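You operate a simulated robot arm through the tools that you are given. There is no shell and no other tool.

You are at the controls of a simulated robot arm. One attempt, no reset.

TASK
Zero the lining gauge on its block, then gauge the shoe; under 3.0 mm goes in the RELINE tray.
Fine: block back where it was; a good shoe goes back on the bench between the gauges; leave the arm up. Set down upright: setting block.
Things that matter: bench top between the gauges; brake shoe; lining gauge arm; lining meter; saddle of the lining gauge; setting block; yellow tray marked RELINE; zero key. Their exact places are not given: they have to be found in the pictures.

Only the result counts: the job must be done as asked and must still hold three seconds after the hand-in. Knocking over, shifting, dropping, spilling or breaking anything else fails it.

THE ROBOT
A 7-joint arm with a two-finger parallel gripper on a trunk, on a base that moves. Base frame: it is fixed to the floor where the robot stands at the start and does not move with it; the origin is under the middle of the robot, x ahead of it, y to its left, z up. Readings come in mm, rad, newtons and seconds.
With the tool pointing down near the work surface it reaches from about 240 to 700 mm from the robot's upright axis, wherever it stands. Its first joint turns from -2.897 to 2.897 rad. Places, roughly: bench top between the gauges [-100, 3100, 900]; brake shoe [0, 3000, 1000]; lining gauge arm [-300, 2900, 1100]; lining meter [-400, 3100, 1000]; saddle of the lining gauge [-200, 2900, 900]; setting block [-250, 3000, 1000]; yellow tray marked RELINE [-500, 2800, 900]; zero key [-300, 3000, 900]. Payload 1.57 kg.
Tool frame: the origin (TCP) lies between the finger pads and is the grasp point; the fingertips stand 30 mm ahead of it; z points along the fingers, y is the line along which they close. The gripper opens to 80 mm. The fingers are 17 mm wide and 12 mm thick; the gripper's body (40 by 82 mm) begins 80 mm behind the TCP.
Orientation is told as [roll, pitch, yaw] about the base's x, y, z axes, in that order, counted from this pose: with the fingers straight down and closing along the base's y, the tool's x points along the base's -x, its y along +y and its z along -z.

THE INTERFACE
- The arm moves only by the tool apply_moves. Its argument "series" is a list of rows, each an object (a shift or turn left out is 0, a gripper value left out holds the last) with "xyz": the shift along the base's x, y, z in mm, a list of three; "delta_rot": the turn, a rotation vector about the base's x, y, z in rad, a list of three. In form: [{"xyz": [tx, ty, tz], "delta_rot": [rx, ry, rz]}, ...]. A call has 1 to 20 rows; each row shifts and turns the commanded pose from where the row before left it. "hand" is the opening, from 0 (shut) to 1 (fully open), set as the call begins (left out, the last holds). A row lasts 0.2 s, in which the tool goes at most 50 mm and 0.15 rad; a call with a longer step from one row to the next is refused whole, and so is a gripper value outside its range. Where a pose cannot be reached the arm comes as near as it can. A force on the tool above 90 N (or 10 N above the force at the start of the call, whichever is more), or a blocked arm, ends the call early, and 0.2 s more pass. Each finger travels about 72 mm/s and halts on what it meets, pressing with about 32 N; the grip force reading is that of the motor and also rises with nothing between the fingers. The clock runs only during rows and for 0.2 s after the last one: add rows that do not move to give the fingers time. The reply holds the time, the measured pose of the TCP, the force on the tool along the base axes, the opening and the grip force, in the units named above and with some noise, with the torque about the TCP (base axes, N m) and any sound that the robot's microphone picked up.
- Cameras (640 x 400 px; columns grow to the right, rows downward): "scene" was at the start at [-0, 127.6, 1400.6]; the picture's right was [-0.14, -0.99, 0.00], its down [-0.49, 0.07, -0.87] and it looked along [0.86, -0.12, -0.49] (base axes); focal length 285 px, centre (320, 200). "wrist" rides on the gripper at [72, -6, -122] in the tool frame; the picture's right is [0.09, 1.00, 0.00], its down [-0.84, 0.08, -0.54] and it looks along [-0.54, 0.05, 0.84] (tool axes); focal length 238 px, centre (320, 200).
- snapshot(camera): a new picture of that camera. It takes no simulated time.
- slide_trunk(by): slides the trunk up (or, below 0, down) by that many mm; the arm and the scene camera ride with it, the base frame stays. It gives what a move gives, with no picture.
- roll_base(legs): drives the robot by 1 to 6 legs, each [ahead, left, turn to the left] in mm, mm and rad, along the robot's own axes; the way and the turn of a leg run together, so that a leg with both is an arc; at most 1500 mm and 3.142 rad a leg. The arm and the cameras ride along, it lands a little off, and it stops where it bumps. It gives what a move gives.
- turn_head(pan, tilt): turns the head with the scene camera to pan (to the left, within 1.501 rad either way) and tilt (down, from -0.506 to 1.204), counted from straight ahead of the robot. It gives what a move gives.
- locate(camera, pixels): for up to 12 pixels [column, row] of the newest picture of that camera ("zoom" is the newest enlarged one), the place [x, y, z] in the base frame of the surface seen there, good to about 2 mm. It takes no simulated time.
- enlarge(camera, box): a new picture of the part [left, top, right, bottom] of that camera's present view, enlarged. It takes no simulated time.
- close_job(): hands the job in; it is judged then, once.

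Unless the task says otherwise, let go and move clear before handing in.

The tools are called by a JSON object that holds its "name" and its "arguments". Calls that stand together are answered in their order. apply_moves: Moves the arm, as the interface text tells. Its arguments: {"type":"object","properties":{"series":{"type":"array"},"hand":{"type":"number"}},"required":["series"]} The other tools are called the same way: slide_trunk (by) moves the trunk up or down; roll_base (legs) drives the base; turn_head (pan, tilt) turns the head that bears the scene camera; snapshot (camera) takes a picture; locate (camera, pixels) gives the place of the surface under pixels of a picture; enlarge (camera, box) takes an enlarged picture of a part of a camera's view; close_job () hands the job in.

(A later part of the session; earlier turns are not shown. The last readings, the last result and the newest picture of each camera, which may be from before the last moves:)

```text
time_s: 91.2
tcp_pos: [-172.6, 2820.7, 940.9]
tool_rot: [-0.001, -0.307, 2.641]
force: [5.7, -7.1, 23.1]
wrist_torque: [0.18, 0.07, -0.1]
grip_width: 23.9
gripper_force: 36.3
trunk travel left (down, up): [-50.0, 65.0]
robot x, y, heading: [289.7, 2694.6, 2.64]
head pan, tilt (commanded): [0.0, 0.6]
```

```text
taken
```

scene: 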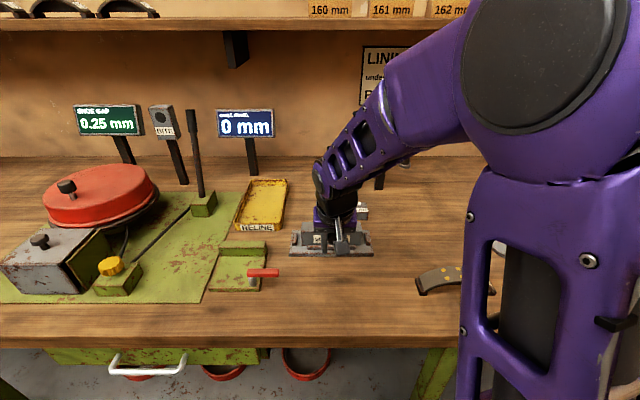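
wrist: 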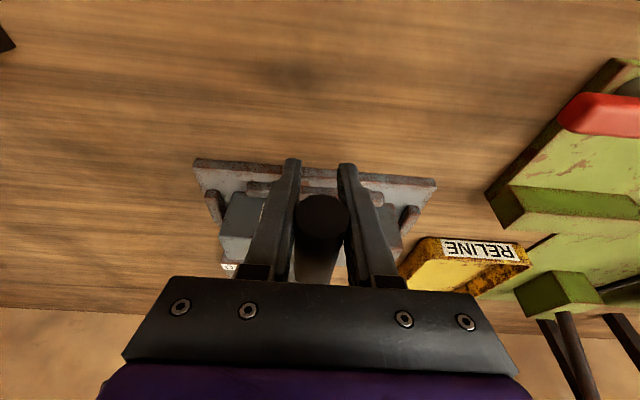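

Contact: the vertical force rose to ~20 N at z≈942, so the arm's tip rests on the block. I ease up 1 mm, open, rise clear, and look at the meter.

{"name": "apply_moves", "arguments": {"series": [{"xyz": [0, 0, 1]}, {"xyz": [0, 0, 0]}]}}

{"name": "apply_moves", "arguments": {"hand": 1, "series": [{"xyz": [0, 0, 0]}, {"xyz": [0, 0, 0]}, {"xyz": [0, 0, 0]}, {"xyz": [0, 0, 0]}, {"xyz": [0, 0, 15]}, {"xyz": [0, 0, 30]}, {"xyz": [10, -5, 30]}, {"xyz": [20, -10, 30]}, {"xyz": [30, -20, 20]}, {"xyz": [30, -20, 20]}, {"xyz": [0, 0, 0]}]}}

{"name": "snapshot", "arguments": {"camera": "scene"}}

{"name": "snapshot", "arguments": {"camera": "wrist"}}

```text
time_s: 91.8
tcp_pos: [-172.5, 2821.4, 941.2]
tool_rot: [0.0, -0.303, 2.641]
force: [-0.6, -5.7, 18.5]
wrist_torque: [0.44, 0.4, -0.07]
grip_width: 24.0
gripper_force: 36.1
trunk travel left (down, up): [-50.0, 65.0]
robot x, y, heading: [290.4, 2696.8, 2.637]
head pan, tilt (commanded): [0.0, 0.6]
```

```text
time_s: 94.2
tcp_pos: [-84.3, 2764.6, 1083.7]
tool_rot: [-0.002, -0.296, 2.644]
force: [-0.1, -0.4, 0.4]
wrist_torque: [0.02, -0.03, 0.01]
grip_width: 80.1
gripper_force: 0.0
trunk travel left (down, up): [-50.0, 65.0]
robot x, y, heading: [289.2, 2696.0, 2.64]
head pan, tilt (commanded): [0.0, 0.6]
```

```text
taken
```

scene: 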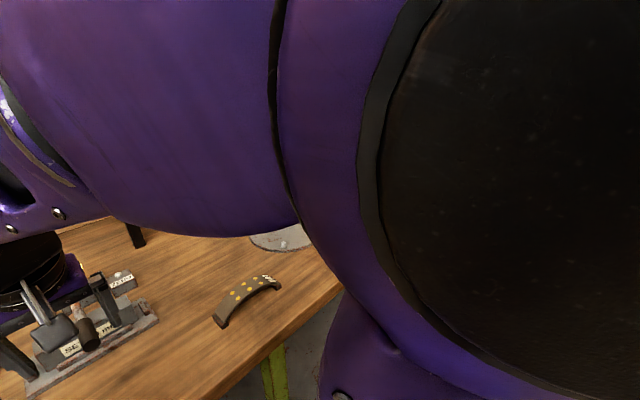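

```text
taken
```

wrist: 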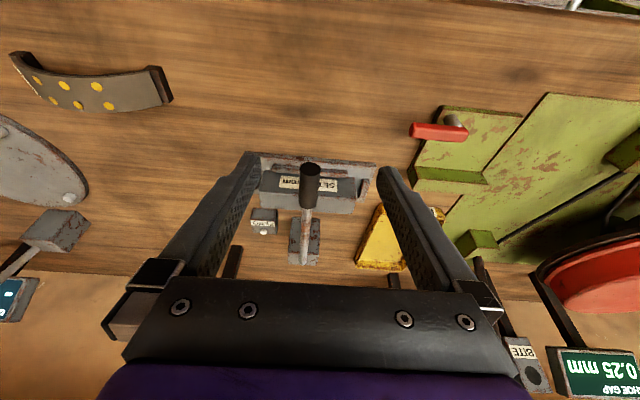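

The gauge arm stays down on the block (handle at wrist pixel (310,180)), though my elbow nudged the camera head sideways. I close the fingers, straighten the tool, and move right along the bench to free the head and get in line with the zero key.

{"name": "apply_moves", "arguments": {"hand": 0, "series": [{"xyz": [11, 20, 0], "delta_rot": [-0.036, -0.066, 0]}, {"xyz": [11, 20, 0], "delta_rot": [-0.036, -0.066, 0]}, {"xyz": [11, 20, 0], "delta_rot": [-0.036, -0.066, 0]}, {"xyz": [11, 21, 0], "delta_rot": [-0.036, -0.066, 0]}, {"xyz": [-35, 19.2, 0]}, {"xyz": [-35, 19.2, 0]}, {"xyz": [0, 0, 0]}, {"xyz": [0, 0, 0]}]}}

{"name": "turn_head", "arguments": {"pan": 0.1, "tilt": 0.6}}

{"name": "snapshot", "arguments": {"camera": "scene"}}

{"name": "snapshot", "arguments": {"camera": "wrist"}}

```text
time_s: 96.0
tcp_pos: [-109.6, 2884.8, 1085.6]
tool_rot: [-0.002, -0.002, 2.639]
force: [1.5, -0.8, -0.4]
wrist_torque: [0.0, -0.02, 0.01]
grip_width: 0.1
gripper_force: 21.1
trunk travel left (down, up): [-50.0, 65.0]
robot x, y, heading: [290.3, 2692.4, 2.639]
head pan, tilt (commanded): [0.0, 0.6]
```

```text
time_s: 96.6
tcp_pos: [-109.5, 2884.4, 1085.7]
tool_rot: [-0.002, -0.003, 2.642]
force: [0.5, -0.4, 0.2]
wrist_torque: [-0.01, 0.04, -0.04]
grip_width: 0.1
gripper_force: 21.1
trunk travel left (down, up): [-50.0, 65.0]
robot x, y, heading: [287.8, 2696.4, 2.641]
head pan, tilt (commanded): [0.099, 0.6]
```

```text
taken
```

scene: 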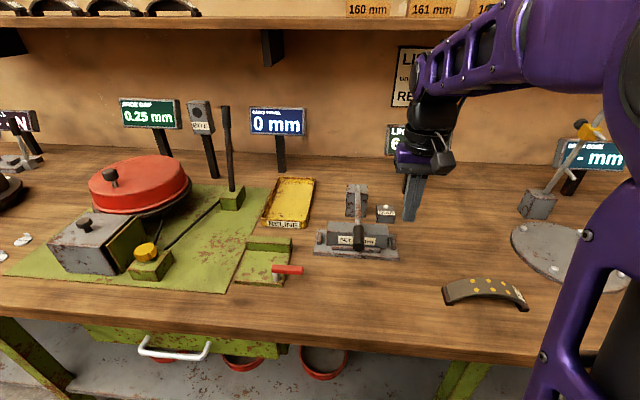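

```text
taken
```

wrist: 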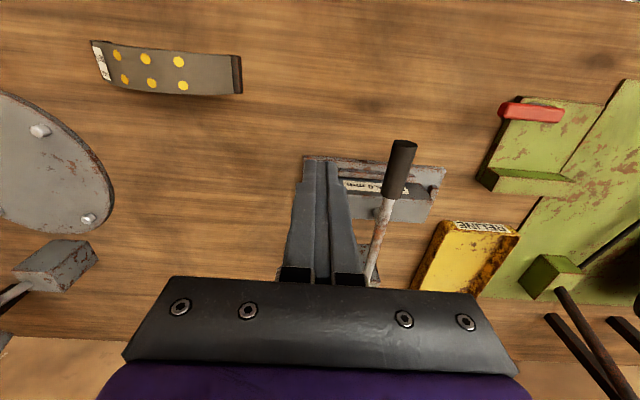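

The head is free again and the lever is down on the block. I enlarge the meter region around (400,140) and the gauge to see its reading and the contact.

{"name": "enlarge", "arguments": {"camera": "scene", "box": [300, 110, 480, 270]}}

{"name": "locate", "arguments": {"camera": "scene", "pixels": [[386, 210], [386, 207], [357, 190], [357, 230], [357, 240], [358, 205], [386, 213]]}}

```text
2.50 times, centred on (390, 190) of scene
```

zoom: 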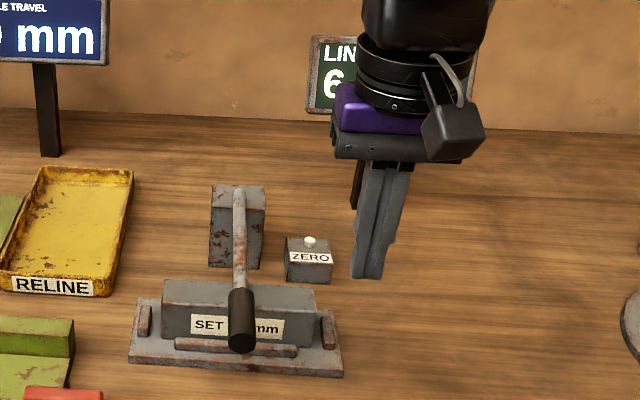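

```text
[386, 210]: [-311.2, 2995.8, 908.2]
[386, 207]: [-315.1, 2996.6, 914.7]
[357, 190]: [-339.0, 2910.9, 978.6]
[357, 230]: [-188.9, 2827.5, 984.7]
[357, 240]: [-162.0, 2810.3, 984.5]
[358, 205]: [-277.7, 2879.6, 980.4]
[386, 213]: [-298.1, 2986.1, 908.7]
```

The meter now shows a value starting with "6" – so the gauge is off and must be zeroed on this 5.0 mm block. The key's button is at (-315,2996.5,915); I move forward above it at z≈1085.

{"name": "apply_moves", "arguments": {"hand": 0, "series": [{"xyz": [-24, 13.1, 0]}, {"xyz": [-38, 20.7, 0]}, {"xyz": [-38, 20.7, 0]}, {"xyz": [-38, 20.7, 0]}, {"xyz": [-38, 20.7, 0]}, {"xyz": [-29.5, 16.2, 0]}, {"xyz": [0, 0, -30]}, {"xyz": [0, 0, -30]}, {"xyz": [0, 0, 0]}, {"xyz": [0, 0, 0]}]}}

{"name": "snapshot", "arguments": {"camera": "wrist"}}

{"name": "snapshot", "arguments": {"camera": "scene"}}

```text
time_s: 98.8
tcp_pos: [-313.2, 2998.9, 1023.9]
tool_rot: [-0.004, -0.001, 2.639]
force: [0.4, -0.4, 0.3]
wrist_torque: [-0.02, 0.01, 0.04]
grip_width: 0.0
gripper_force: 21.7
trunk travel left (down, up): [-50.0, 65.0]
robot x, y, heading: [284.5, 2692.1, 2.638]
head pan, tilt (commanded): [0.099, 0.6]
```

```text
taken
```

wrist: 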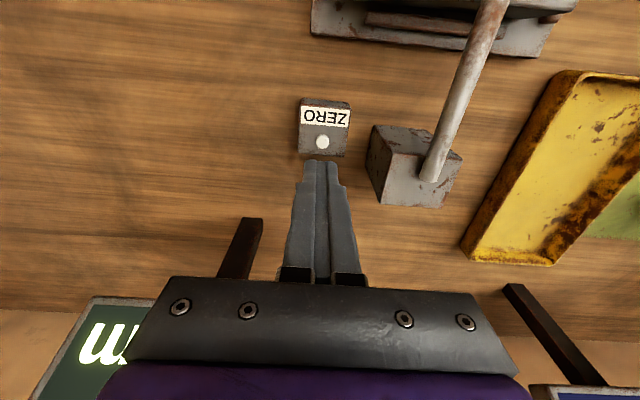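

```text
taken
```

scene: 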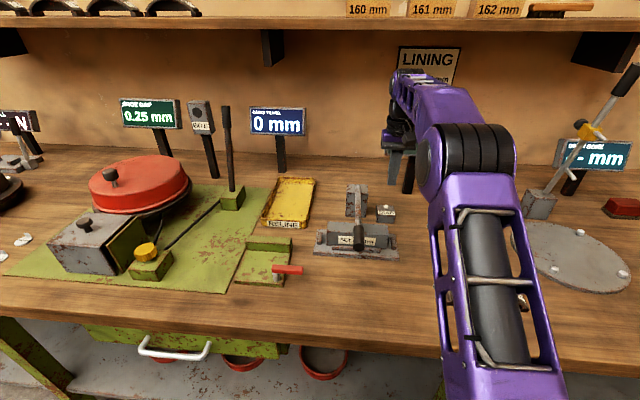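

The fingertips hover over the key (button at wrist pixel (322,142)). I locate the button with the wrist camera to fine-tune.

{"name": "locate", "arguments": {"camera": "wrist", "pixels": [[322, 142], [322, 138], [318, 146], [300, 153], [346, 155], [303, 107]]}}

{"name": "enlarge", "arguments": {"camera": "wrist", "box": [260, 80, 380, 200]}}

```text
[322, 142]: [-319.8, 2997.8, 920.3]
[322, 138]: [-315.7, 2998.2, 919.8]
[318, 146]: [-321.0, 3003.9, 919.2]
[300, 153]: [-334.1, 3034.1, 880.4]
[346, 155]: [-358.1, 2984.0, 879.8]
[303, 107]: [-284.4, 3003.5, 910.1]
```

```text
3.33 times, centred on (320, 140) of wrist
```

zoom: 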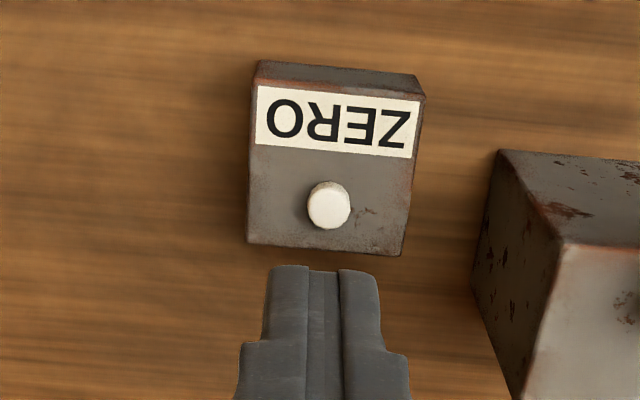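

The button's top is at (-319.5,2998,919.5). I shift the tips there, descend to ~8 mm above, then press slowly.

{"name": "apply_moves", "arguments": {"hand": 0, "series": [{"xyz": [-5.5, -1.5, -10]}, {"xyz": [0, 0, -20]}, {"xyz": [0, 0, -20]}, {"xyz": [0, 0, -12]}, {"xyz": [0, 0, -5]}, {"xyz": [0, 0, 0]}, {"xyz": [0, 0, 0]}]}}

{"name": "enlarge", "arguments": {"camera": "wrist", "box": [240, 80, 400, 200]}}

{"name": "enlarge", "arguments": {"camera": "scene", "box": [320, 100, 460, 240]}}

```text
time_s: 100.4
tcp_pos: [-319.1, 2995.8, 958.3]
tool_rot: [-0.001, -0.004, 2.641]
force: [-0.1, -0.3, -0.7]
wrist_torque: [-0.02, -0.01, 0.0]
grip_width: 0.1
gripper_force: 21.1
trunk travel left (down, up): [-50.0, 65.0]
robot x, y, heading: [288.8, 2693.3, 2.642]
head pan, tilt (commanded): [0.099, 0.6]
```

```text
3.33 times, centred on (320, 140) of wrist
```

zoom: 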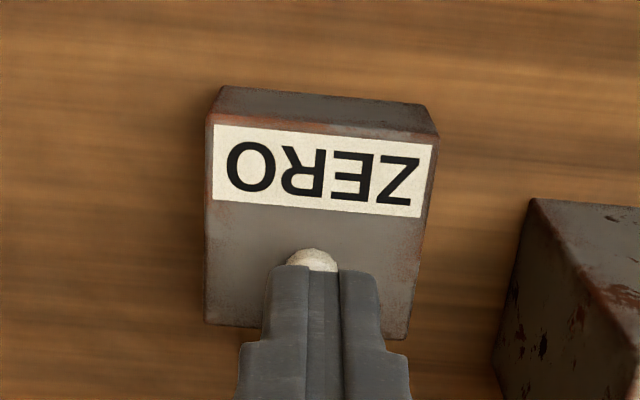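

```text
2.86 times, centred on (390, 170) of scene
```

zoom: 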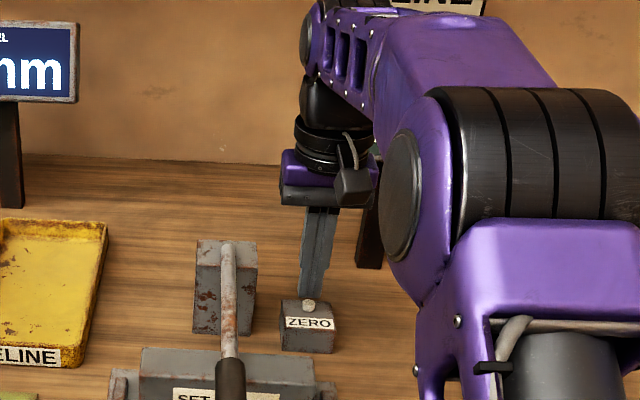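

The fingertips are right over the button. I press down slowly in 1 mm steps.

{"name": "apply_moves", "arguments": {"series": [{"xyz": [0.9, -0.5, -3]}, {"xyz": [0, 0, -2]}, {"xyz": [0, 0, -1]}, {"xyz": [0, 0, -1]}, {"xyz": [0, 0, -1]}, {"xyz": [0, 0, 0]}]}}

{"name": "apply_moves", "arguments": {"series": [{"xyz": [0, 0, -1]}, {"xyz": [0, 0, -1]}, {"xyz": [0, 0, 0]}]}}

```text
time_s: 101.8
tcp_pos: [-317.8, 2995.0, 950.0]
tool_rot: [-0.002, -0.002, 2.639]
force: [0.5, 0.2, 0.6]
wrist_torque: [0.03, 0.04, -0.01]
grip_width: 0.0
gripper_force: 21.7
trunk travel left (down, up): [-50.0, 65.0]
robot x, y, heading: [287.2, 2692.4, 2.637]
head pan, tilt (commanded): [0.099, 0.6]
```

```text
time_s: 102.6
tcp_pos: [-317.4, 2995.6, 948.7]
tool_rot: [-0.002, -0.002, 2.64]
force: [0.2, 0.5, -0.5]
wrist_torque: [0.01, 0.03, 0.0]
grip_width: 0.1
gripper_force: 21.7
trunk travel left (down, up): [-50.0, 65.0]
robot x, y, heading: [284.1, 2698.6, 2.64]
head pan, tilt (commanded): [0.099, 0.6]
```

No contact yet at z≈948.7 (tips ~918.7). Continue pressing.

{"name": "apply_moves", "arguments": {"series": [{"xyz": [0, 0, -1]}, {"xyz": [0, 0, -1]}, {"xyz": [0, 0, 0]}]}}

{"name": "apply_moves", "arguments": {"series": [{"xyz": [0, 0, -1]}, {"xyz": [0, 0, -1]}, {"xyz": [0, 0, 0]}]}}

{"name": "enlarge", "arguments": {"camera": "wrist", "box": [240, 80, 400, 200]}}

```text
time_s: 103.4
tcp_pos: [-318.6, 2995.1, 945.0]
tool_rot: [-0.003, -0.004, 2.641]
force: [-0.1, 0.7, 1.6]
wrist_torque: [0.04, 0.01, -0.01]
grip_width: 0.3
gripper_force: 21.3
trunk travel left (down, up): [-50.0, 65.0]
robot x, y, heading: [287.8, 2696.8, 2.639]
head pan, tilt (commanded): [0.099, 0.6]
heard: click
```

```text
time_s: 104.2
tcp_pos: [-318.0, 2994.9, 944.4]
tool_rot: [-0.001, -0.002, 2.641]
force: [-1.1, -1.2, 1.5]
wrist_torque: [-0.01, 0.03, 0.01]
grip_width: 0.0
gripper_force: 21.4
trunk travel left (down, up): [-50.0, 65.0]
robot x, y, heading: [288.4, 2695.1, 2.643]
head pan, tilt (commanded): [0.099, 0.6]
```

```text
3.33 times, centred on (320, 140) of wrist
```

zoom: 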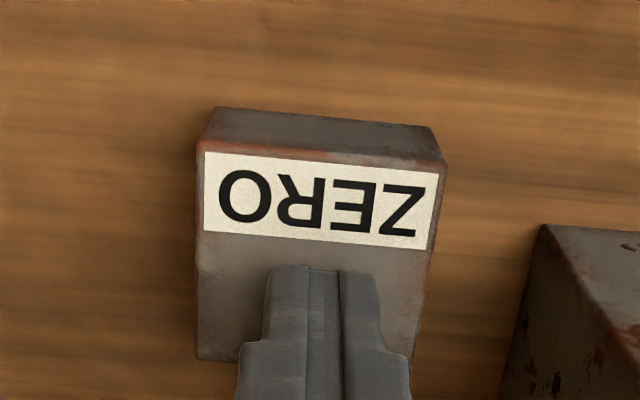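

A click was heard, so the key has registered. I rise off the key and retreat to view the meter.

{"name": "apply_moves", "arguments": {"series": [{"xyz": [0, 0, 10]}, {"xyz": [0, 0, 30]}, {"xyz": [0, 0, 40]}, {"xyz": [0, 0, 40]}, {"xyz": [35, -19.2, 15]}, {"xyz": [35, -19.2, 0]}, {"xyz": [35, -19.2, 0]}, {"xyz": [35, -19.2, 0]}, {"xyz": [35, 10, 0]}, {"xyz": [20, 40, 0]}, {"xyz": [20, 40, 0]}, {"xyz": [0, 0, 0]}, {"xyz": [0, 0, 0]}]}}

{"name": "snapshot", "arguments": {"camera": "scene"}}

{"name": "enlarge", "arguments": {"camera": "scene", "box": [300, 110, 480, 270]}}

```text
time_s: 107.0
tcp_pos: [-104.0, 3009.8, 1079.7]
tool_rot: [-0.002, -0.001, 2.64]
force: [-0.3, -0.2, 0.5]
wrist_torque: [-0.02, 0.01, 0.03]
grip_width: 0.0
gripper_force: 21.3
trunk travel left (down, up): [-50.0, 65.0]
robot x, y, heading: [286.0, 2696.2, 2.641]
head pan, tilt (commanded): [0.099, 0.6]
```

```text
taken
```

scene: 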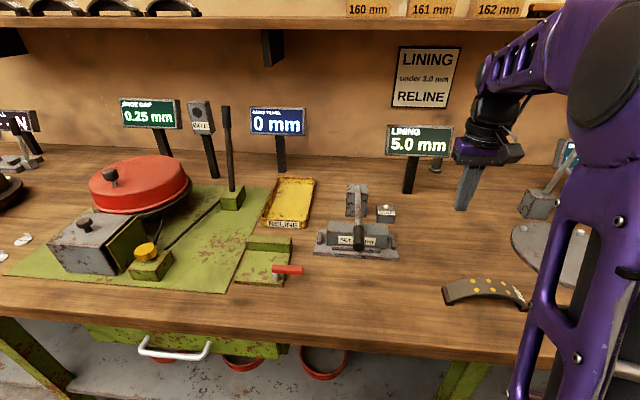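

```text
2.50 times, centred on (390, 190) of scene
```

zoom: 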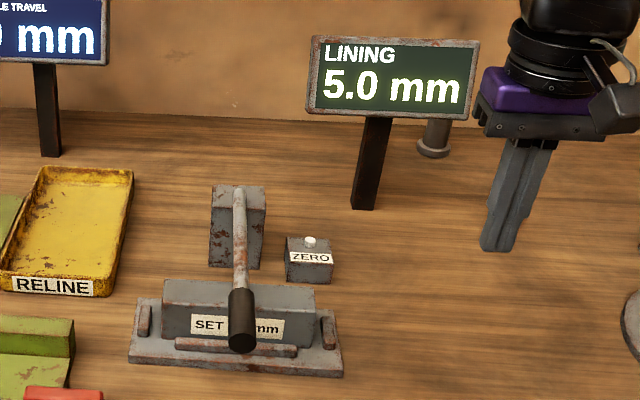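

The meter now reads 5.0 mm on the 5.0 mm block: the gauge is zeroed. Next I raise the arm: locate the handle's position in its down state.

{"name": "locate", "arguments": {"camera": "zoom", "pixels": [[240, 295], [241, 310], [241, 325], [241, 334], [241, 343], [230, 315], [253, 315], [240, 280], [239, 240], [239, 210], [238, 190]]}}

```text
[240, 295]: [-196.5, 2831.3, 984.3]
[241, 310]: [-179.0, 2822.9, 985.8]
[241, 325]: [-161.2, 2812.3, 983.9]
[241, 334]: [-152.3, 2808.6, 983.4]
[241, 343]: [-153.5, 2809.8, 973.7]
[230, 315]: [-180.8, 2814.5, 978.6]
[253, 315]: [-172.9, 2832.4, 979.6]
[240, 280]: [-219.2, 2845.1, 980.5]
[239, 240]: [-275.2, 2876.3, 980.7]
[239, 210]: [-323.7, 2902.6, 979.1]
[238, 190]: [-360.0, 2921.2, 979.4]
```

The lever is level: handle axis z≈972.5, spanning depth 144–198 mm, pivot near depth 386, z 973. I bring the open gripper above the handle centre (-179,2825), tilting forward 0.3 rad.

{"name": "apply_moves", "arguments": {"hand": 1, "series": [{"xyz": [-10, -24, 0]}, {"xyz": [-15, -37, 0]}, {"xyz": [-15, -37, 0]}, {"xyz": [-15, -37, 0]}, {"xyz": [-12, -30, 0]}, {"xyz": [-8.4, -20.2, 0]}, {"delta_rot": [0.048, 0.0877, 0]}, {"delta_rot": [0.048, 0.0877, 0]}, {"delta_rot": [0.048, 0.0877, 0]}, {"xyz": [0, 0, -30]}, {"xyz": [0, 0, 0]}, {"xyz": [0, 0, 0]}]}}

{"name": "snapshot", "arguments": {"camera": "wrist"}}

{"name": "snapshot", "arguments": {"camera": "scene"}}

```text
time_s: 109.6
tcp_pos: [-179.3, 2823.6, 1049.6]
tool_rot: [-0.001, -0.301, 2.64]
force: [-0.6, -0.7, -0.4]
wrist_torque: [-0.02, 0.01, -0.02]
grip_width: 80.0
gripper_force: 0.1
trunk travel left (down, up): [-50.0, 65.0]
robot x, y, heading: [289.2, 2694.1, 2.639]
head pan, tilt (commanded): [0.099, 0.6]
```

```text
taken
```

wrist: 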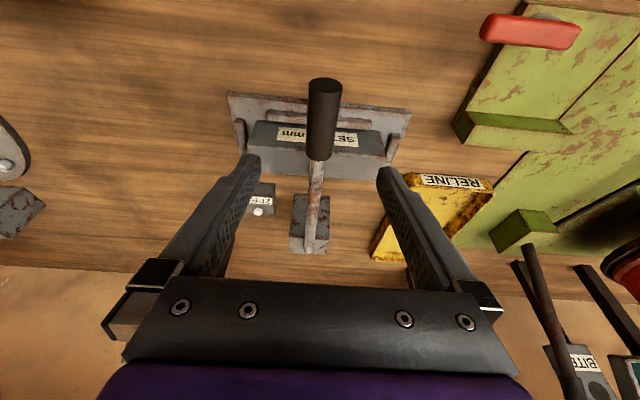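

```text
taken
```

scene: 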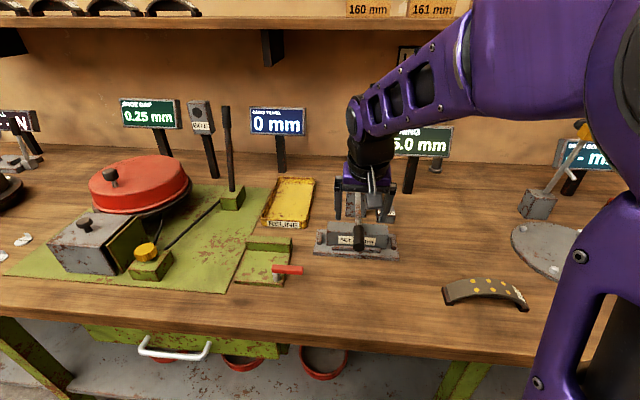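

The handle lies between the fingers' columns (308–342). I descend 77 mm to straddle it and close.

{"name": "apply_moves", "arguments": {"hand": 1, "series": [{"xyz": [0, 0, -20]}, {"xyz": [0, 0, -20]}, {"xyz": [0, 0, -20]}, {"xyz": [0, 0, -12]}, {"xyz": [0, 0, -5]}, {"xyz": [0, 0, 0]}]}}

{"name": "snapshot", "arguments": {"camera": "wrist"}}

```text
time_s: 111.0
tcp_pos: [-179.4, 2821.8, 971.8]
tool_rot: [-0.002, -0.3, 2.641]
force: [-0.6, 0.0, 0.6]
wrist_torque: [-0.01, 0.03, -0.03]
grip_width: 80.0
gripper_force: 0.0
trunk travel left (down, up): [-50.0, 65.0]
robot x, y, heading: [281.0, 2694.5, 2.634]
head pan, tilt (commanded): [0.099, 0.6]
```

```text
taken
```

wrist: 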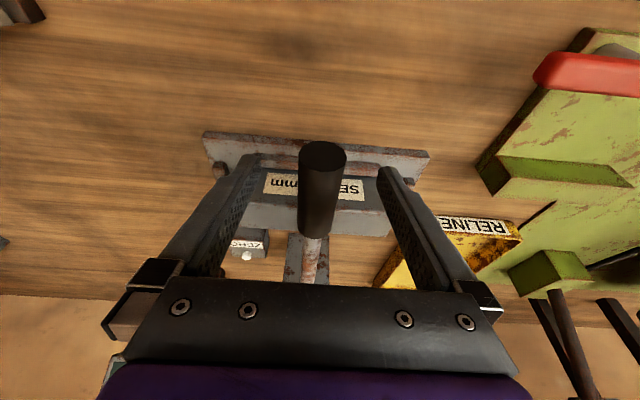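

The handle is centred; I close on it.

{"name": "apply_moves", "arguments": {"hand": 0, "series": [{"xyz": [0, 0, 0]}, {"xyz": [0, 0, 0]}, {"xyz": [0, 0, 0]}, {"xyz": [0, 0, 0]}, {"xyz": [0, 0, 0]}]}}

{"name": "apply_moves", "arguments": {"series": [{"xyz": [-0.3, 0.2, 9.1]}, {"xyz": [-0.4, 0.2, 9.2]}, {"xyz": [-1.0, 0.6, 9.1]}, {"xyz": [-1.1, 0.6, 9.1]}, {"xyz": [-1.7, 0.9, 8.9]}, {"xyz": [-1.8, 1.0, 9.0]}, {"xyz": [0, 0, 0]}]}}

{"name": "snapshot", "arguments": {"camera": "wrist"}}

```text
time_s: 112.2
tcp_pos: [-178.6, 2824.2, 971.6]
tool_rot: [-0.003, -0.3, 2.639]
force: [3.5, 6.4, -0.2]
wrist_torque: [0.04, -0.08, -0.02]
grip_width: 23.8
gripper_force: 35.3
trunk travel left (down, up): [-50.0, 65.0]
robot x, y, heading: [289.8, 2694.4, 2.638]
head pan, tilt (commanded): [0.099, 0.6]
```

```text
time_s: 113.8
tcp_pos: [-184.8, 2827.2, 1026.8]
tool_rot: [-0.002, -0.301, 2.64]
force: [7.5, 4.7, -6.1]
wrist_torque: [-0.46, -0.86, 0.04]
grip_width: 23.4
gripper_force: 35.7
trunk travel left (down, up): [-50.0, 65.0]
robot x, y, heading: [285.4, 2692.4, 2.64]
head pan, tilt (commanded): [0.099, 0.6]
```

```text
taken
```

wrist: 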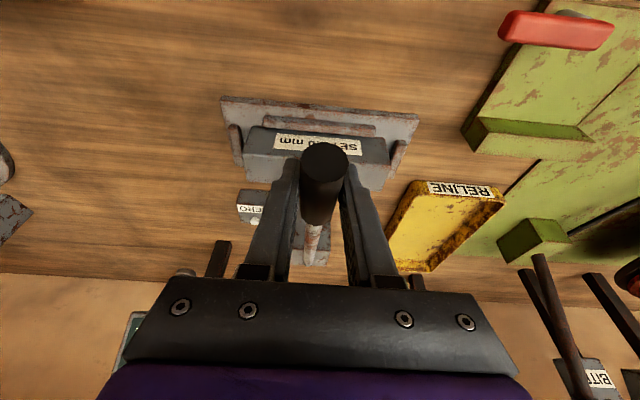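

The lever is rising with the gripper (handle held at 23.4 mm, small forces). I continue the arc up to ~45°.

{"name": "apply_moves", "arguments": {"series": [{"xyz": [-2.4, 1.3, 8.7]}, {"xyz": [-2.4, 1.3, 8.7]}, {"xyz": [-3.0, 1.7, 8.5]}, {"xyz": [-3.1, 1.7, 8.4]}, {"xyz": [-3.7, 2.0, 8.2]}, {"xyz": [-3.7, 2.0, 8.1]}, {"xyz": [-4.3, 2.4, 7.8]}, {"xyz": [-4.4, 2.4, 7.7]}, {"xyz": [-4.8, 2.6, 7.3]}, {"xyz": [-4.9, 2.7, 7.2]}, {"xyz": [-5.4, 3.0, 6.8]}, {"xyz": [-5.5, 3.0, 6.7]}, {"xyz": [0, 0, 0]}]}}

{"name": "apply_moves", "arguments": {"series": [{"xyz": [-5.9, 3.2, 6.2]}, {"xyz": [-5.9, 3.3, 6.2]}, {"xyz": [-6.3, 3.5, 5.6]}, {"xyz": [-6.4, 3.5, 5.5]}, {"xyz": [-6.8, 3.7, 5.0]}, {"xyz": [-6.8, 3.7, 4.9]}, {"xyz": [0, 0, 0]}]}}

{"name": "snapshot", "arguments": {"camera": "scene"}}

```text
time_s: 116.6
tcp_pos: [-231.7, 2851.9, 1119.2]
tool_rot: [-0.003, -0.3, 2.641]
force: [8.5, 0.5, -2.8]
wrist_torque: [-0.57, -0.98, 0.03]
grip_width: 23.6
gripper_force: 35.6
trunk travel left (down, up): [-50.0, 65.0]
robot x, y, heading: [286.7, 2693.5, 2.639]
head pan, tilt (commanded): [0.099, 0.6]
```

```text
time_s: 118.2
tcp_pos: [-269.2, 2874.1, 1154.9]
tool_rot: [-0.001, -0.302, 2.641]
force: [6.1, -0.9, -2.2]
wrist_torque: [-0.6, -0.89, 0.1]
grip_width: 24.0
gripper_force: 36.2
trunk travel left (down, up): [-50.0, 65.0]
robot x, y, heading: [288.7, 2693.8, 2.64]
head pan, tilt (commanded): [0.099, 0.6]
```

```text
taken
```

scene: 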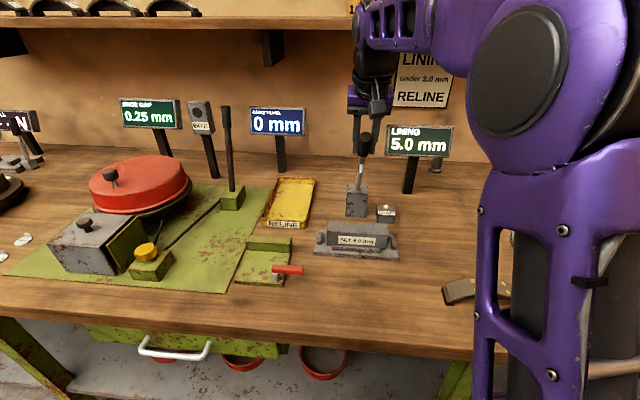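

The lever is near 30° from vertical; I continue to its original upright angle (~15°).

{"name": "apply_moves", "arguments": {"series": [{"xyz": [-7.1, 3.9, 4.2]}, {"xyz": [-7.2, 3.9, 4.2]}, {"xyz": [-7.4, 4.0, 3.5]}, {"xyz": [-7.4, 4.1, 3.5]}, {"xyz": [-7.2, 3.9, 2.7]}, {"xyz": [-7.2, 4.0, 2.6]}, {"xyz": [0, 0, 0]}, {"xyz": [0, 0, 0]}]}}

{"name": "snapshot", "arguments": {"camera": "scene"}}

{"name": "snapshot", "arguments": {"camera": "wrist"}}

```text
time_s: 120.0
tcp_pos: [-313.8, 2897.9, 1173.6]
tool_rot: [-0.002, -0.301, 2.64]
force: [7.5, 1.7, 2.6]
wrist_torque: [-0.48, -0.75, -0.01]
grip_width: 23.3
gripper_force: 35.8
trunk travel left (down, up): [-50.0, 65.0]
robot x, y, heading: [284.0, 2696.0, 2.637]
head pan, tilt (commanded): [0.099, 0.6]
```

```text
taken
```

scene: 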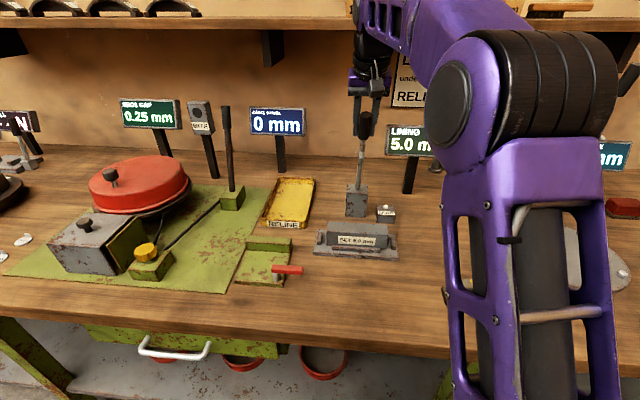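

```text
taken
```

wrist: 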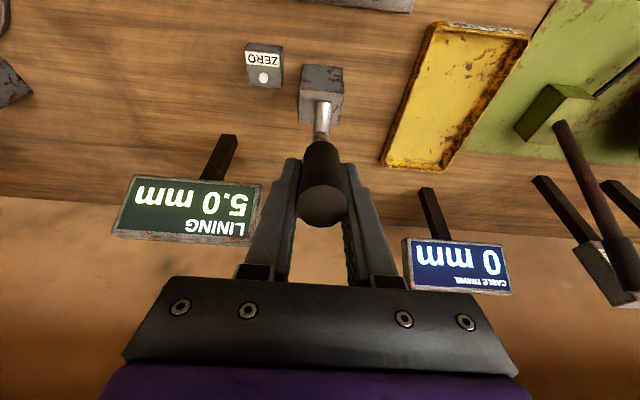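

The lever is back near its original position; I nudge it another 8 mm toward its stop to see if it resists before letting go.

{"name": "apply_moves", "arguments": {"series": [{"xyz": [-3.5, 1.9, 1]}, {"xyz": [-3.5, 1.9, 1]}, {"xyz": [0, 0, 0]}, {"xyz": [0, 0, 0]}]}}

{"name": "locate", "arguments": {"camera": "wrist", "pixels": [[322, 205], [322, 170], [322, 120]]}}

{"name": "snapshot", "arguments": {"camera": "scene"}}

{"name": "enlarge", "arguments": {"camera": "scene", "box": [320, 60, 440, 260]}}

```text
time_s: 121.0
tcp_pos: [-321.6, 2901.7, 1176.4]
tool_rot: [0.0, -0.304, 2.64]
force: [4.3, 3.0, 4.6]
wrist_torque: [-0.22, -0.04, 0.15]
grip_width: 22.9
gripper_force: 35.9
trunk travel left (down, up): [-50.0, 65.0]
robot x, y, heading: [286.8, 2696.4, 2.642]
head pan, tilt (commanded): [0.099, 0.6]
```

```text
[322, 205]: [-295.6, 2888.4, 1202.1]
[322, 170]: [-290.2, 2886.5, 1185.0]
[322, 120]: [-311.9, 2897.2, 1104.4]
```

```text
taken
```

scene: 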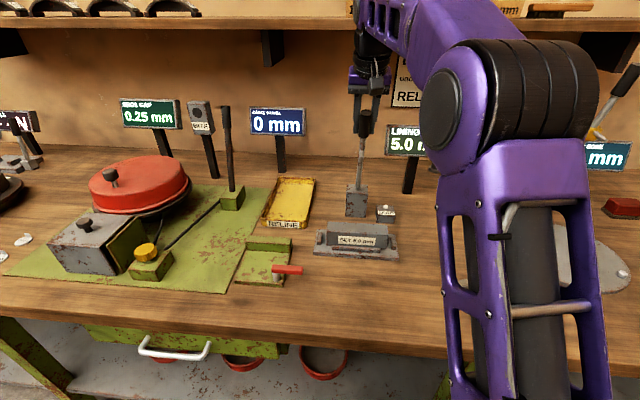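

```text
2.00 times, centred on (380, 160) of scene
```

zoom: 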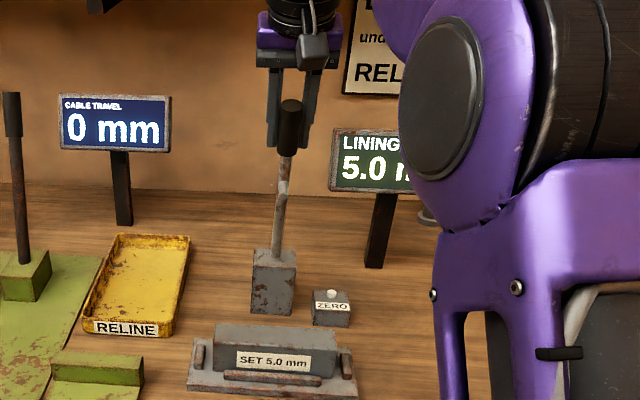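

I check where the handle top is now compared with its original (-307.5,2893.7,1206.7).

{"name": "snapshot", "arguments": {"camera": "wrist"}}

{"name": "locate", "arguments": {"camera": "wrist", "pixels": [[322, 205], [322, 195], [322, 170], [322, 150]]}}

{"name": "locate", "arguments": {"camera": "zoom", "pixels": [[291, 110], [289, 130], [287, 145], [283, 170], [277, 220], [275, 245]]}}

```text
taken
```

wrist: 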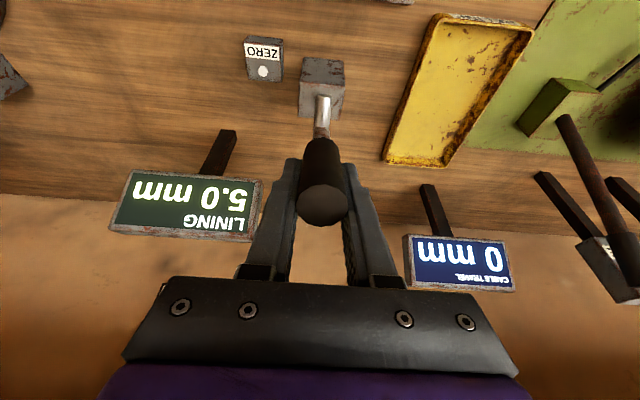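

```text
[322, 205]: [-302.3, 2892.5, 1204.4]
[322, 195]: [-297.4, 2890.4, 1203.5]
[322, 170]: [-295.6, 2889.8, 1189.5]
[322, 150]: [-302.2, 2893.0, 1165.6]
```

```text
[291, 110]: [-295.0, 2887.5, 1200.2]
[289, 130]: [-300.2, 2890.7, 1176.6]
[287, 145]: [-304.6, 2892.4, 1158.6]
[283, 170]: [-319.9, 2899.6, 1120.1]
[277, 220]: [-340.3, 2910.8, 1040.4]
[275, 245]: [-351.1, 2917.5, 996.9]
```

The handle has lagged ~12 mm in front of the pads' centre (lever at ~17°, originally ~15°). Friction evidently holds the lever at any angle (it resisted both ways), so I re-grip centred on the handle and push the last few millimetres.

{"name": "apply_moves", "arguments": {"hand": 0.6, "series": [{"xyz": [0, 0, 0]}, {"xyz": [0, 0, 0]}, {"xyz": [5.2, -2.9, 0]}, {"xyz": [5.2, -2.9, 0]}, {"xyz": [0, 0, 0]}]}}

{"name": "snapshot", "arguments": {"camera": "wrist"}}

{"name": "locate", "arguments": {"camera": "wrist", "pixels": [[322, 205], [322, 195], [322, 170], [322, 150]]}}

```text
time_s: 122.2
tcp_pos: [-309.7, 2895.6, 1175.3]
tool_rot: [-0.004, -0.299, 2.643]
force: [-0.2, 0.3, -0.4]
wrist_torque: [0.01, -0.01, 0.0]
grip_width: 47.9
gripper_force: 0.0
trunk travel left (down, up): [-50.0, 65.0]
robot x, y, heading: [289.3, 2692.3, 2.639]
head pan, tilt (commanded): [0.099, 0.6]
```

```text
taken
```

wrist: 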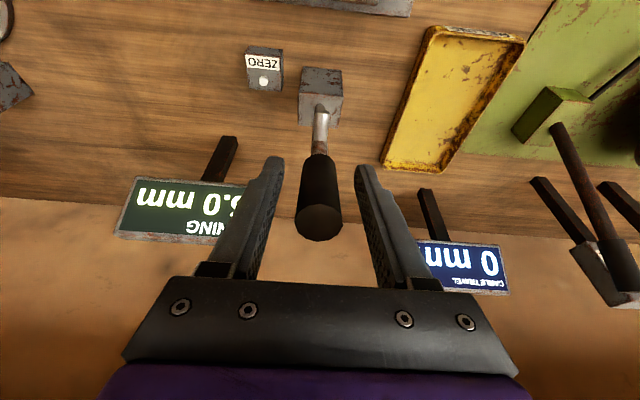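

```text
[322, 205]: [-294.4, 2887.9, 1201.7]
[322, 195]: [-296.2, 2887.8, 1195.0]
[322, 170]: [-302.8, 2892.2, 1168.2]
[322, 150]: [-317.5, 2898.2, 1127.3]
```

The lever stays up by itself. I re-grip centred and push it back the last ~6 mm to its original angle, then release.

{"name": "apply_moves", "arguments": {"hand": 0, "series": [{"xyz": [0, 0, 0]}, {"xyz": [0, 0, 0]}, {"xyz": [0, 0, 0]}, {"xyz": [-2.6, 1.4, 0.8]}, {"xyz": [-2.6, 1.4, 0.8]}, {"xyz": [-1, 0.5, 0]}, {"xyz": [0, 0, 0]}]}}

{"name": "apply_moves", "arguments": {"hand": 1, "series": [{"xyz": [0, 0, 0]}, {"xyz": [0, 0, 0]}, {"xyz": [0, 0, 0]}, {"xyz": [20, -10.9, 0]}, {"xyz": [30, -16.4, 0]}, {"xyz": [30, -16.4, 0]}, {"xyz": [0, 0, 0]}]}}

{"name": "snapshot", "arguments": {"camera": "scene"}}

{"name": "enlarge", "arguments": {"camera": "scene", "box": [320, 60, 440, 260]}}

```text
time_s: 123.8
tcp_pos: [-313.8, 2899.8, 1178.1]
tool_rot: [-0.002, -0.299, 2.64]
force: [14.6, -2.1, -4.1]
wrist_torque: [-0.75, -0.36, 0.16]
grip_width: 23.7
gripper_force: 35.9
trunk travel left (down, up): [-50.0, 65.0]
robot x, y, heading: [287.9, 2698.4, 2.637]
head pan, tilt (commanded): [0.099, 0.6]
```

```text
time_s: 125.4
tcp_pos: [-235.9, 2853.8, 1179.0]
tool_rot: [0.0, -0.303, 2.641]
force: [0.6, 0.3, 0.1]
wrist_torque: [0.01, 0.02, 0.03]
grip_width: 79.8
gripper_force: 0.0
trunk travel left (down, up): [-50.0, 65.0]
robot x, y, heading: [288.0, 2697.5, 2.64]
head pan, tilt (commanded): [0.099, 0.6]
```

```text
taken
```

scene: 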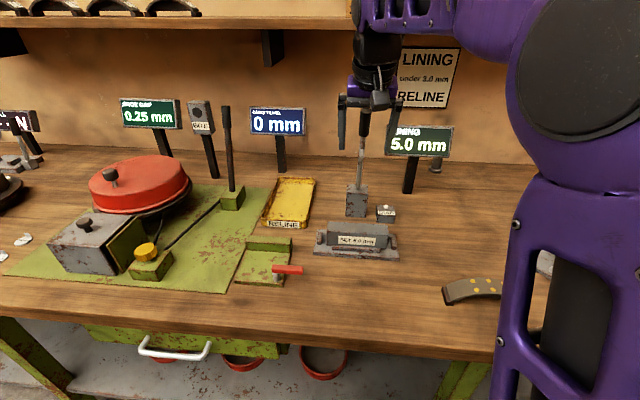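

```text
2.00 times, centred on (380, 160) of scene
```

zoom: 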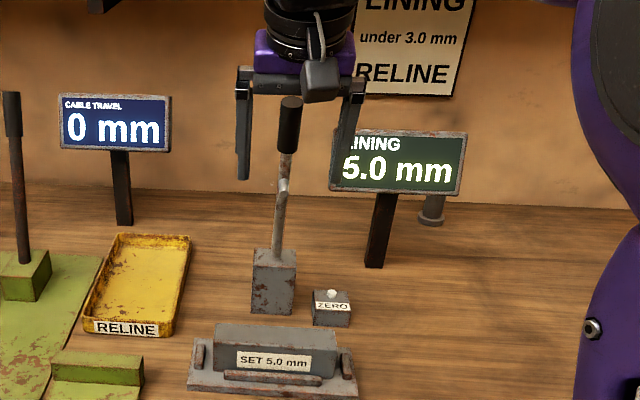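

The lever is up (it met its stop with ~14 N) and the meter holds 5.0. Now I retreat, straighten the tool, and turn to close across the block so I can take it off the saddle.

{"name": "apply_moves", "arguments": {"hand": 1, "series": [{"xyz": [15, -8.2, 0], "delta_rot": [-0.048, -0.0877, 0]}, {"xyz": [15, -8.2, 0], "delta_rot": [-0.048, -0.0877, 0]}, {"xyz": [15, -8.2, 0], "delta_rot": [-0.048, -0.0877, 0]}, {"xyz": [0, 0, -10], "delta_rot": [0, 0, -0.1428]}, {"xyz": [0, 0, -10], "delta_rot": [0, 0, -0.1428]}, {"xyz": [0, 0, -10], "delta_rot": [0, 0, -0.1428]}, {"xyz": [0, 0, -10], "delta_rot": [0, 0, -0.1428]}, {"xyz": [0, 0, -10], "delta_rot": [0, 0, -0.1428]}, {"xyz": [0, 0, -10], "delta_rot": [0, 0, -0.1428]}, {"xyz": [0, 0, -10], "delta_rot": [0, 0, -0.1428]}, {"xyz": [0, 0, -10], "delta_rot": [0, 0, -0.1428]}, {"xyz": [0, 0, -10], "delta_rot": [0, 0, -0.1428]}, {"xyz": [0, 0, -10], "delta_rot": [0, 0, -0.1428]}, {"xyz": [0, 0, -10], "delta_rot": [0, 0, -0.1428]}, {"xyz": [0, 0, 0]}, {"xyz": [0, 0, 0]}]}}

{"name": "snapshot", "arguments": {"camera": "scene"}}

{"name": "snapshot", "arguments": {"camera": "wrist"}}

```text
time_s: 128.8
tcp_pos: [-190.0, 2832.3, 1069.0]
tool_rot: [-0.002, -0.002, 1.071]
force: [-0.1, 0.0, -1.4]
wrist_torque: [0.0, 0.01, 0.0]
grip_width: 79.9
gripper_force: 0.1
trunk travel left (down, up): [-50.0, 65.0]
robot x, y, heading: [291.5, 2690.7, 2.64]
head pan, tilt (commanded): [0.099, 0.6]
```

```text
taken
```

scene: 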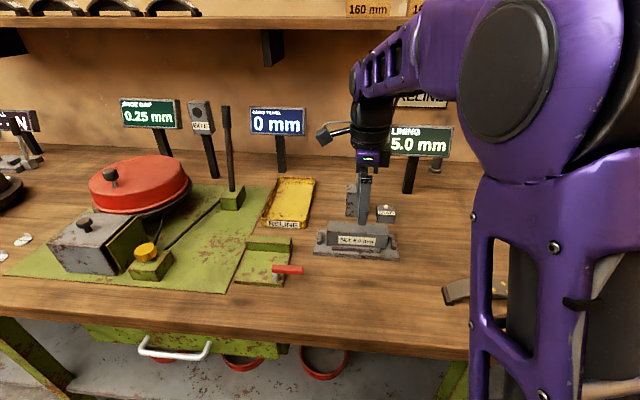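

```text
taken
```

wrist: 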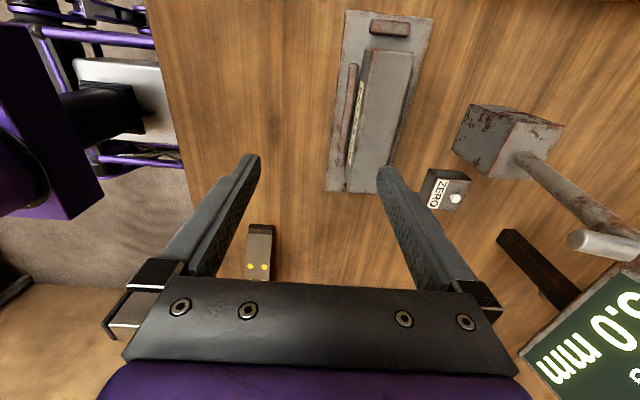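

I measure the block's top on the saddle from the wrist view (corners about (370,52), (412,55), (352,188)).

{"name": "locate", "arguments": {"camera": "wrist", "pixels": [[371, 52], [411, 55], [361, 120], [396, 125], [355, 180], [385, 183], [380, 100], [372, 150]]}}

{"name": "enlarge", "arguments": {"camera": "wrist", "box": [300, 0, 460, 200]}}

```text
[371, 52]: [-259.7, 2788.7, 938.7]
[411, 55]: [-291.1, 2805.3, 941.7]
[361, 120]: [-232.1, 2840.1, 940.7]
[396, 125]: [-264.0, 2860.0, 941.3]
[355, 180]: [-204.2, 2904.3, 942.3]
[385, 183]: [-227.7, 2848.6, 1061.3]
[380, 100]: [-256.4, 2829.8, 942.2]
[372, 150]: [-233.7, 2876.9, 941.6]
```

```text
2.00 times, centred on (380, 100) of wrist
```

zoom: 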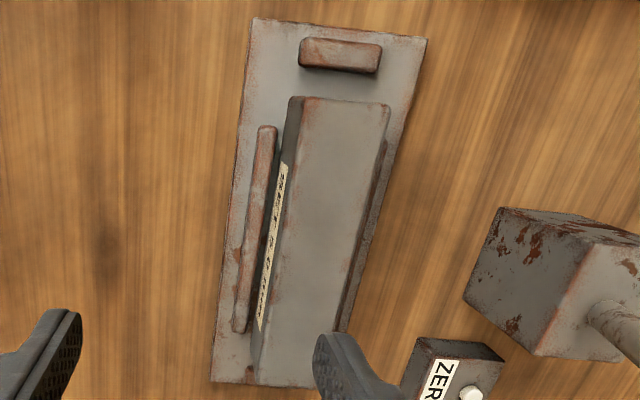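

The block on the saddle is centred near (-242.5,2860.6), aligned at yaw ~1.071. I go forward above it at z≈1010 and descend to z≈936 with open fingers.

{"name": "apply_moves", "arguments": {"hand": 1, "series": [{"xyz": [0, 0, -30]}, {"xyz": [0, 0, -29]}, {"xyz": [-17.5, 9.4, 0]}, {"xyz": [-20, 10.8, 0]}, {"xyz": [-15, 8.1, 0]}, {"xyz": [0, 0, 0]}, {"xyz": [0, 0, 0]}]}}

{"name": "snapshot", "arguments": {"camera": "wrist"}}

```text
time_s: 130.4
tcp_pos: [-245.4, 2860.9, 1008.2]
tool_rot: [-0.001, 0.001, 1.072]
force: [-0.2, 0.3, 0.1]
wrist_torque: [0.01, 0.01, 0.0]
grip_width: 80.2
gripper_force: 0.0
trunk travel left (down, up): [-50.0, 65.0]
robot x, y, heading: [289.0, 2696.4, 2.636]
head pan, tilt (commanded): [0.099, 0.6]
```

```text
taken
```

wrist: 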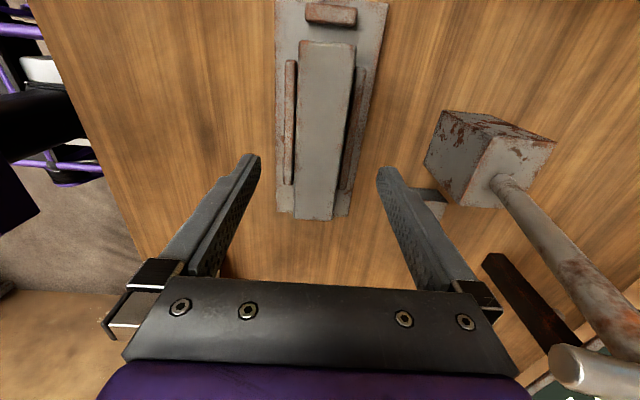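

Well centred over the block. I descend to z≈936 and close.

{"name": "apply_moves", "arguments": {"hand": 1, "series": [{"xyz": [1, 0, -20]}, {"xyz": [0, 0, -20]}, {"xyz": [0, 0, -18]}, {"xyz": [0, 0, -10]}, {"xyz": [0, 0, -4]}, {"xyz": [0, 0, 0]}, {"xyz": [0, 0, 0]}]}}

{"name": "apply_moves", "arguments": {"hand": 0, "series": [{"xyz": [0, 0, 0]}, {"xyz": [0, 0, 0]}, {"xyz": [0, 0, 0]}, {"xyz": [0, 0, 0]}, {"xyz": [0, 0, 0]}, {"xyz": [0, 0, 0]}]}}

```text
time_s: 132.0
tcp_pos: [-244.1, 2857.4, 936.7]
tool_rot: [-0.001, -0.002, 1.069]
force: [0.0, 0.1, -0.1]
wrist_torque: [-0.05, 0.02, 0.01]
grip_width: 80.1
gripper_force: 0.0
trunk travel left (down, up): [-50.0, 65.0]
robot x, y, heading: [285.7, 2691.4, 2.639]
head pan, tilt (commanded): [0.099, 0.6]
```

```text
time_s: 133.4
tcp_pos: [-243.3, 2859.1, 938.5]
tool_rot: [-0.003, -0.002, 1.071]
force: [-0.9, 0.8, 0.3]
wrist_torque: [0.22, 0.13, 0.05]
grip_width: 39.6
gripper_force: 32.1
trunk travel left (down, up): [-50.0, 65.0]
robot x, y, heading: [285.3, 2689.6, 2.643]
head pan, tilt (commanded): [0.099, 0.6]
```

Gripped, but at z≈937 it is slightly high on the block; I re-grip 2 mm lower for safety.

{"name": "apply_moves", "arguments": {"hand": 0.65, "series": [{"xyz": [0, 0, 0]}, {"xyz": [0, 0, 0]}, {"xyz": [0, 0, -2]}, {"xyz": [0, 0, 0]}, {"xyz": [0, 0, 0]}]}}

{"name": "apply_moves", "arguments": {"hand": 0, "series": [{"xyz": [0, 0, 0]}, {"xyz": [0, 0, 0]}, {"xyz": [0, 0, 0]}, {"xyz": [0, 0, 0]}, {"xyz": [0, 0, 0]}]}}

{"name": "apply_moves", "arguments": {"series": [{"xyz": [0, 0, 2]}, {"xyz": [0, 0, 2]}, {"xyz": [0, 0, 2]}, {"xyz": [0, 0, 3]}, {"xyz": [0, 0, 0]}]}}

```text
time_s: 134.6
tcp_pos: [-243.8, 2859.1, 935.5]
tool_rot: [-0.001, -0.003, 1.071]
force: [-0.9, -0.7, 0.6]
wrist_torque: [-0.05, -0.04, -0.02]
grip_width: 51.8
gripper_force: 0.1
trunk travel left (down, up): [-50.0, 65.0]
robot x, y, heading: [287.8, 2694.8, 2.641]
head pan, tilt (commanded): [0.099, 0.6]
```

```text
time_s: 135.8
tcp_pos: [-243.1, 2859.8, 935.8]
tool_rot: [-0.001, 0.001, 1.072]
force: [-1.7, 0.8, -1.0]
wrist_torque: [0.14, 0.12, 0.0]
grip_width: 40.1
gripper_force: 32.5
trunk travel left (down, up): [-50.0, 65.0]
robot x, y, heading: [287.5, 2694.5, 2.641]
head pan, tilt (commanded): [0.099, 0.6]
```

```text
time_s: 137.0
tcp_pos: [-242.6, 2858.3, 944.3]
tool_rot: [-0.001, -0.001, 1.07]
force: [-0.7, 0.4, -5.7]
wrist_torque: [-0.03, 0.0, 0.02]
grip_width: 40.1
gripper_force: 31.3
trunk travel left (down, up): [-50.0, 65.0]
robot x, y, heading: [288.5, 2695.3, 2.641]
head pan, tilt (commanded): [0.099, 0.6]
```

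The block is held (−5.7 N). I lift it to z≈1004 and carry it back over its home spot with yaw +0.066.

{"name": "apply_moves", "arguments": {"series": [{"xyz": [0, 0, 8]}, {"xyz": [0, 0, 15]}, {"xyz": [0, 0, 20]}, {"xyz": [0, 0, 17]}, {"xyz": [7, 17, 0], "delta_rot": [0, 0, 0.008]}, {"xyz": [13, 31, 0], "delta_rot": [0, 0, 0.01]}, {"xyz": [15, 36, 0], "delta_rot": [0, 0, 0.01]}, {"xyz": [16, 38, 0], "delta_rot": [0, 0, 0.01]}, {"xyz": [16, 38, 0], "delta_rot": [0, 0, 0.01]}, {"xyz": [15, 36, 0], "delta_rot": [0, 0, 0.01]}, {"xyz": [11, 27, 0], "delta_rot": [0, 0, 0.008]}, {"xyz": [7, 18, 0]}, {"xyz": [0, 0, 0]}, {"xyz": [0, 0, 0]}]}}

{"name": "snapshot", "arguments": {"camera": "wrist"}}

{"name": "snapshot", "arguments": {"camera": "scene"}}

```text
time_s: 140.0
tcp_pos: [-143.2, 3101.3, 1004.5]
tool_rot: [-0.001, 0.0, 1.135]
force: [-0.2, 0.3, -5.1]
wrist_torque: [-0.01, 0.0, 0.01]
grip_width: 39.8
gripper_force: 32.8
trunk travel left (down, up): [-50.0, 65.0]
robot x, y, heading: [282.1, 2691.8, 2.636]
head pan, tilt (commanded): [0.099, 0.6]
```

```text
taken
```

wrist: 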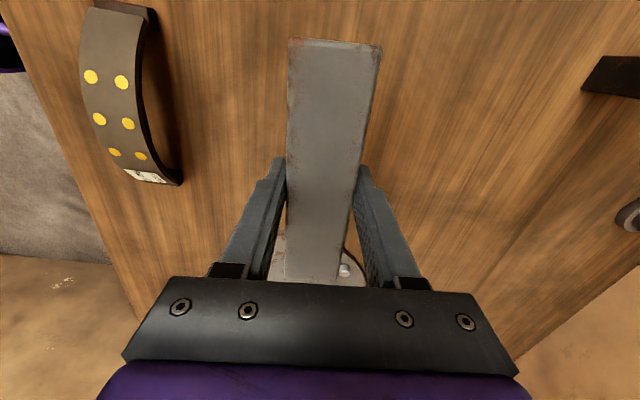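

```text
taken
```

scene: 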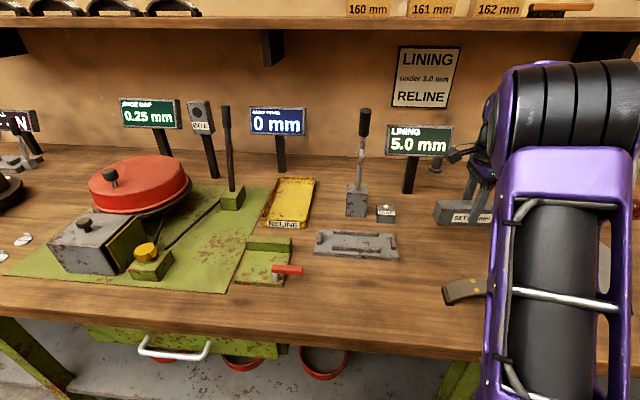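

The block is over its home and the lever stays up. I lower it 74 mm, then creep to contact.

{"name": "apply_moves", "arguments": {"series": [{"xyz": [0.3, -0.5, -15]}, {"xyz": [0, 0, -20]}, {"xyz": [0, 0, -20]}, {"xyz": [0, 0, -12]}, {"xyz": [0, 0, -7]}, {"xyz": [0, 0, 0]}, {"xyz": [0, 0, 0]}]}}

{"name": "apply_moves", "arguments": {"series": [{"xyz": [0, 0, -1.5]}, {"xyz": [0, 0, -1.5]}, {"xyz": [0, 0, -1]}, {"xyz": [0, 0, 0]}]}}

{"name": "apply_moves", "arguments": {"series": [{"xyz": [0, 0, -0.7]}, {"xyz": [0, 0, -0.7]}, {"xyz": [0, 0, 0]}]}}

```text
time_s: 141.6
tcp_pos: [-143.0, 3099.5, 929.1]
tool_rot: [-0.001, -0.001, 1.137]
force: [-0.8, 0.2, -4.7]
wrist_torque: [0.02, 0.04, -0.04]
grip_width: 40.1
gripper_force: 31.7
trunk travel left (down, up): [-50.0, 65.0]
robot x, y, heading: [288.5, 2690.9, 2.642]
head pan, tilt (commanded): [0.099, 0.6]
```

```text
time_s: 142.6
tcp_pos: [-142.5, 3099.8, 925.3]
tool_rot: [-0.002, -0.001, 1.137]
force: [0.0, 0.8, -6.0]
wrist_torque: [-0.02, -0.03, 0.01]
grip_width: 39.7
gripper_force: 32.5
trunk travel left (down, up): [-50.0, 65.0]
robot x, y, heading: [287.4, 2691.7, 2.64]
head pan, tilt (commanded): [0.099, 0.6]
```

```text
time_s: 143.4
tcp_pos: [-142.0, 3098.8, 924.5]
tool_rot: [-0.002, 0.001, 1.137]
force: [0.1, 0.0, -5.1]
wrist_torque: [-0.02, -0.01, 0.05]
grip_width: 39.8
gripper_force: 32.1
trunk travel left (down, up): [-50.0, 65.0]
robot x, y, heading: [291.6, 2693.1, 2.635]
head pan, tilt (commanded): [0.099, 0.6]
```

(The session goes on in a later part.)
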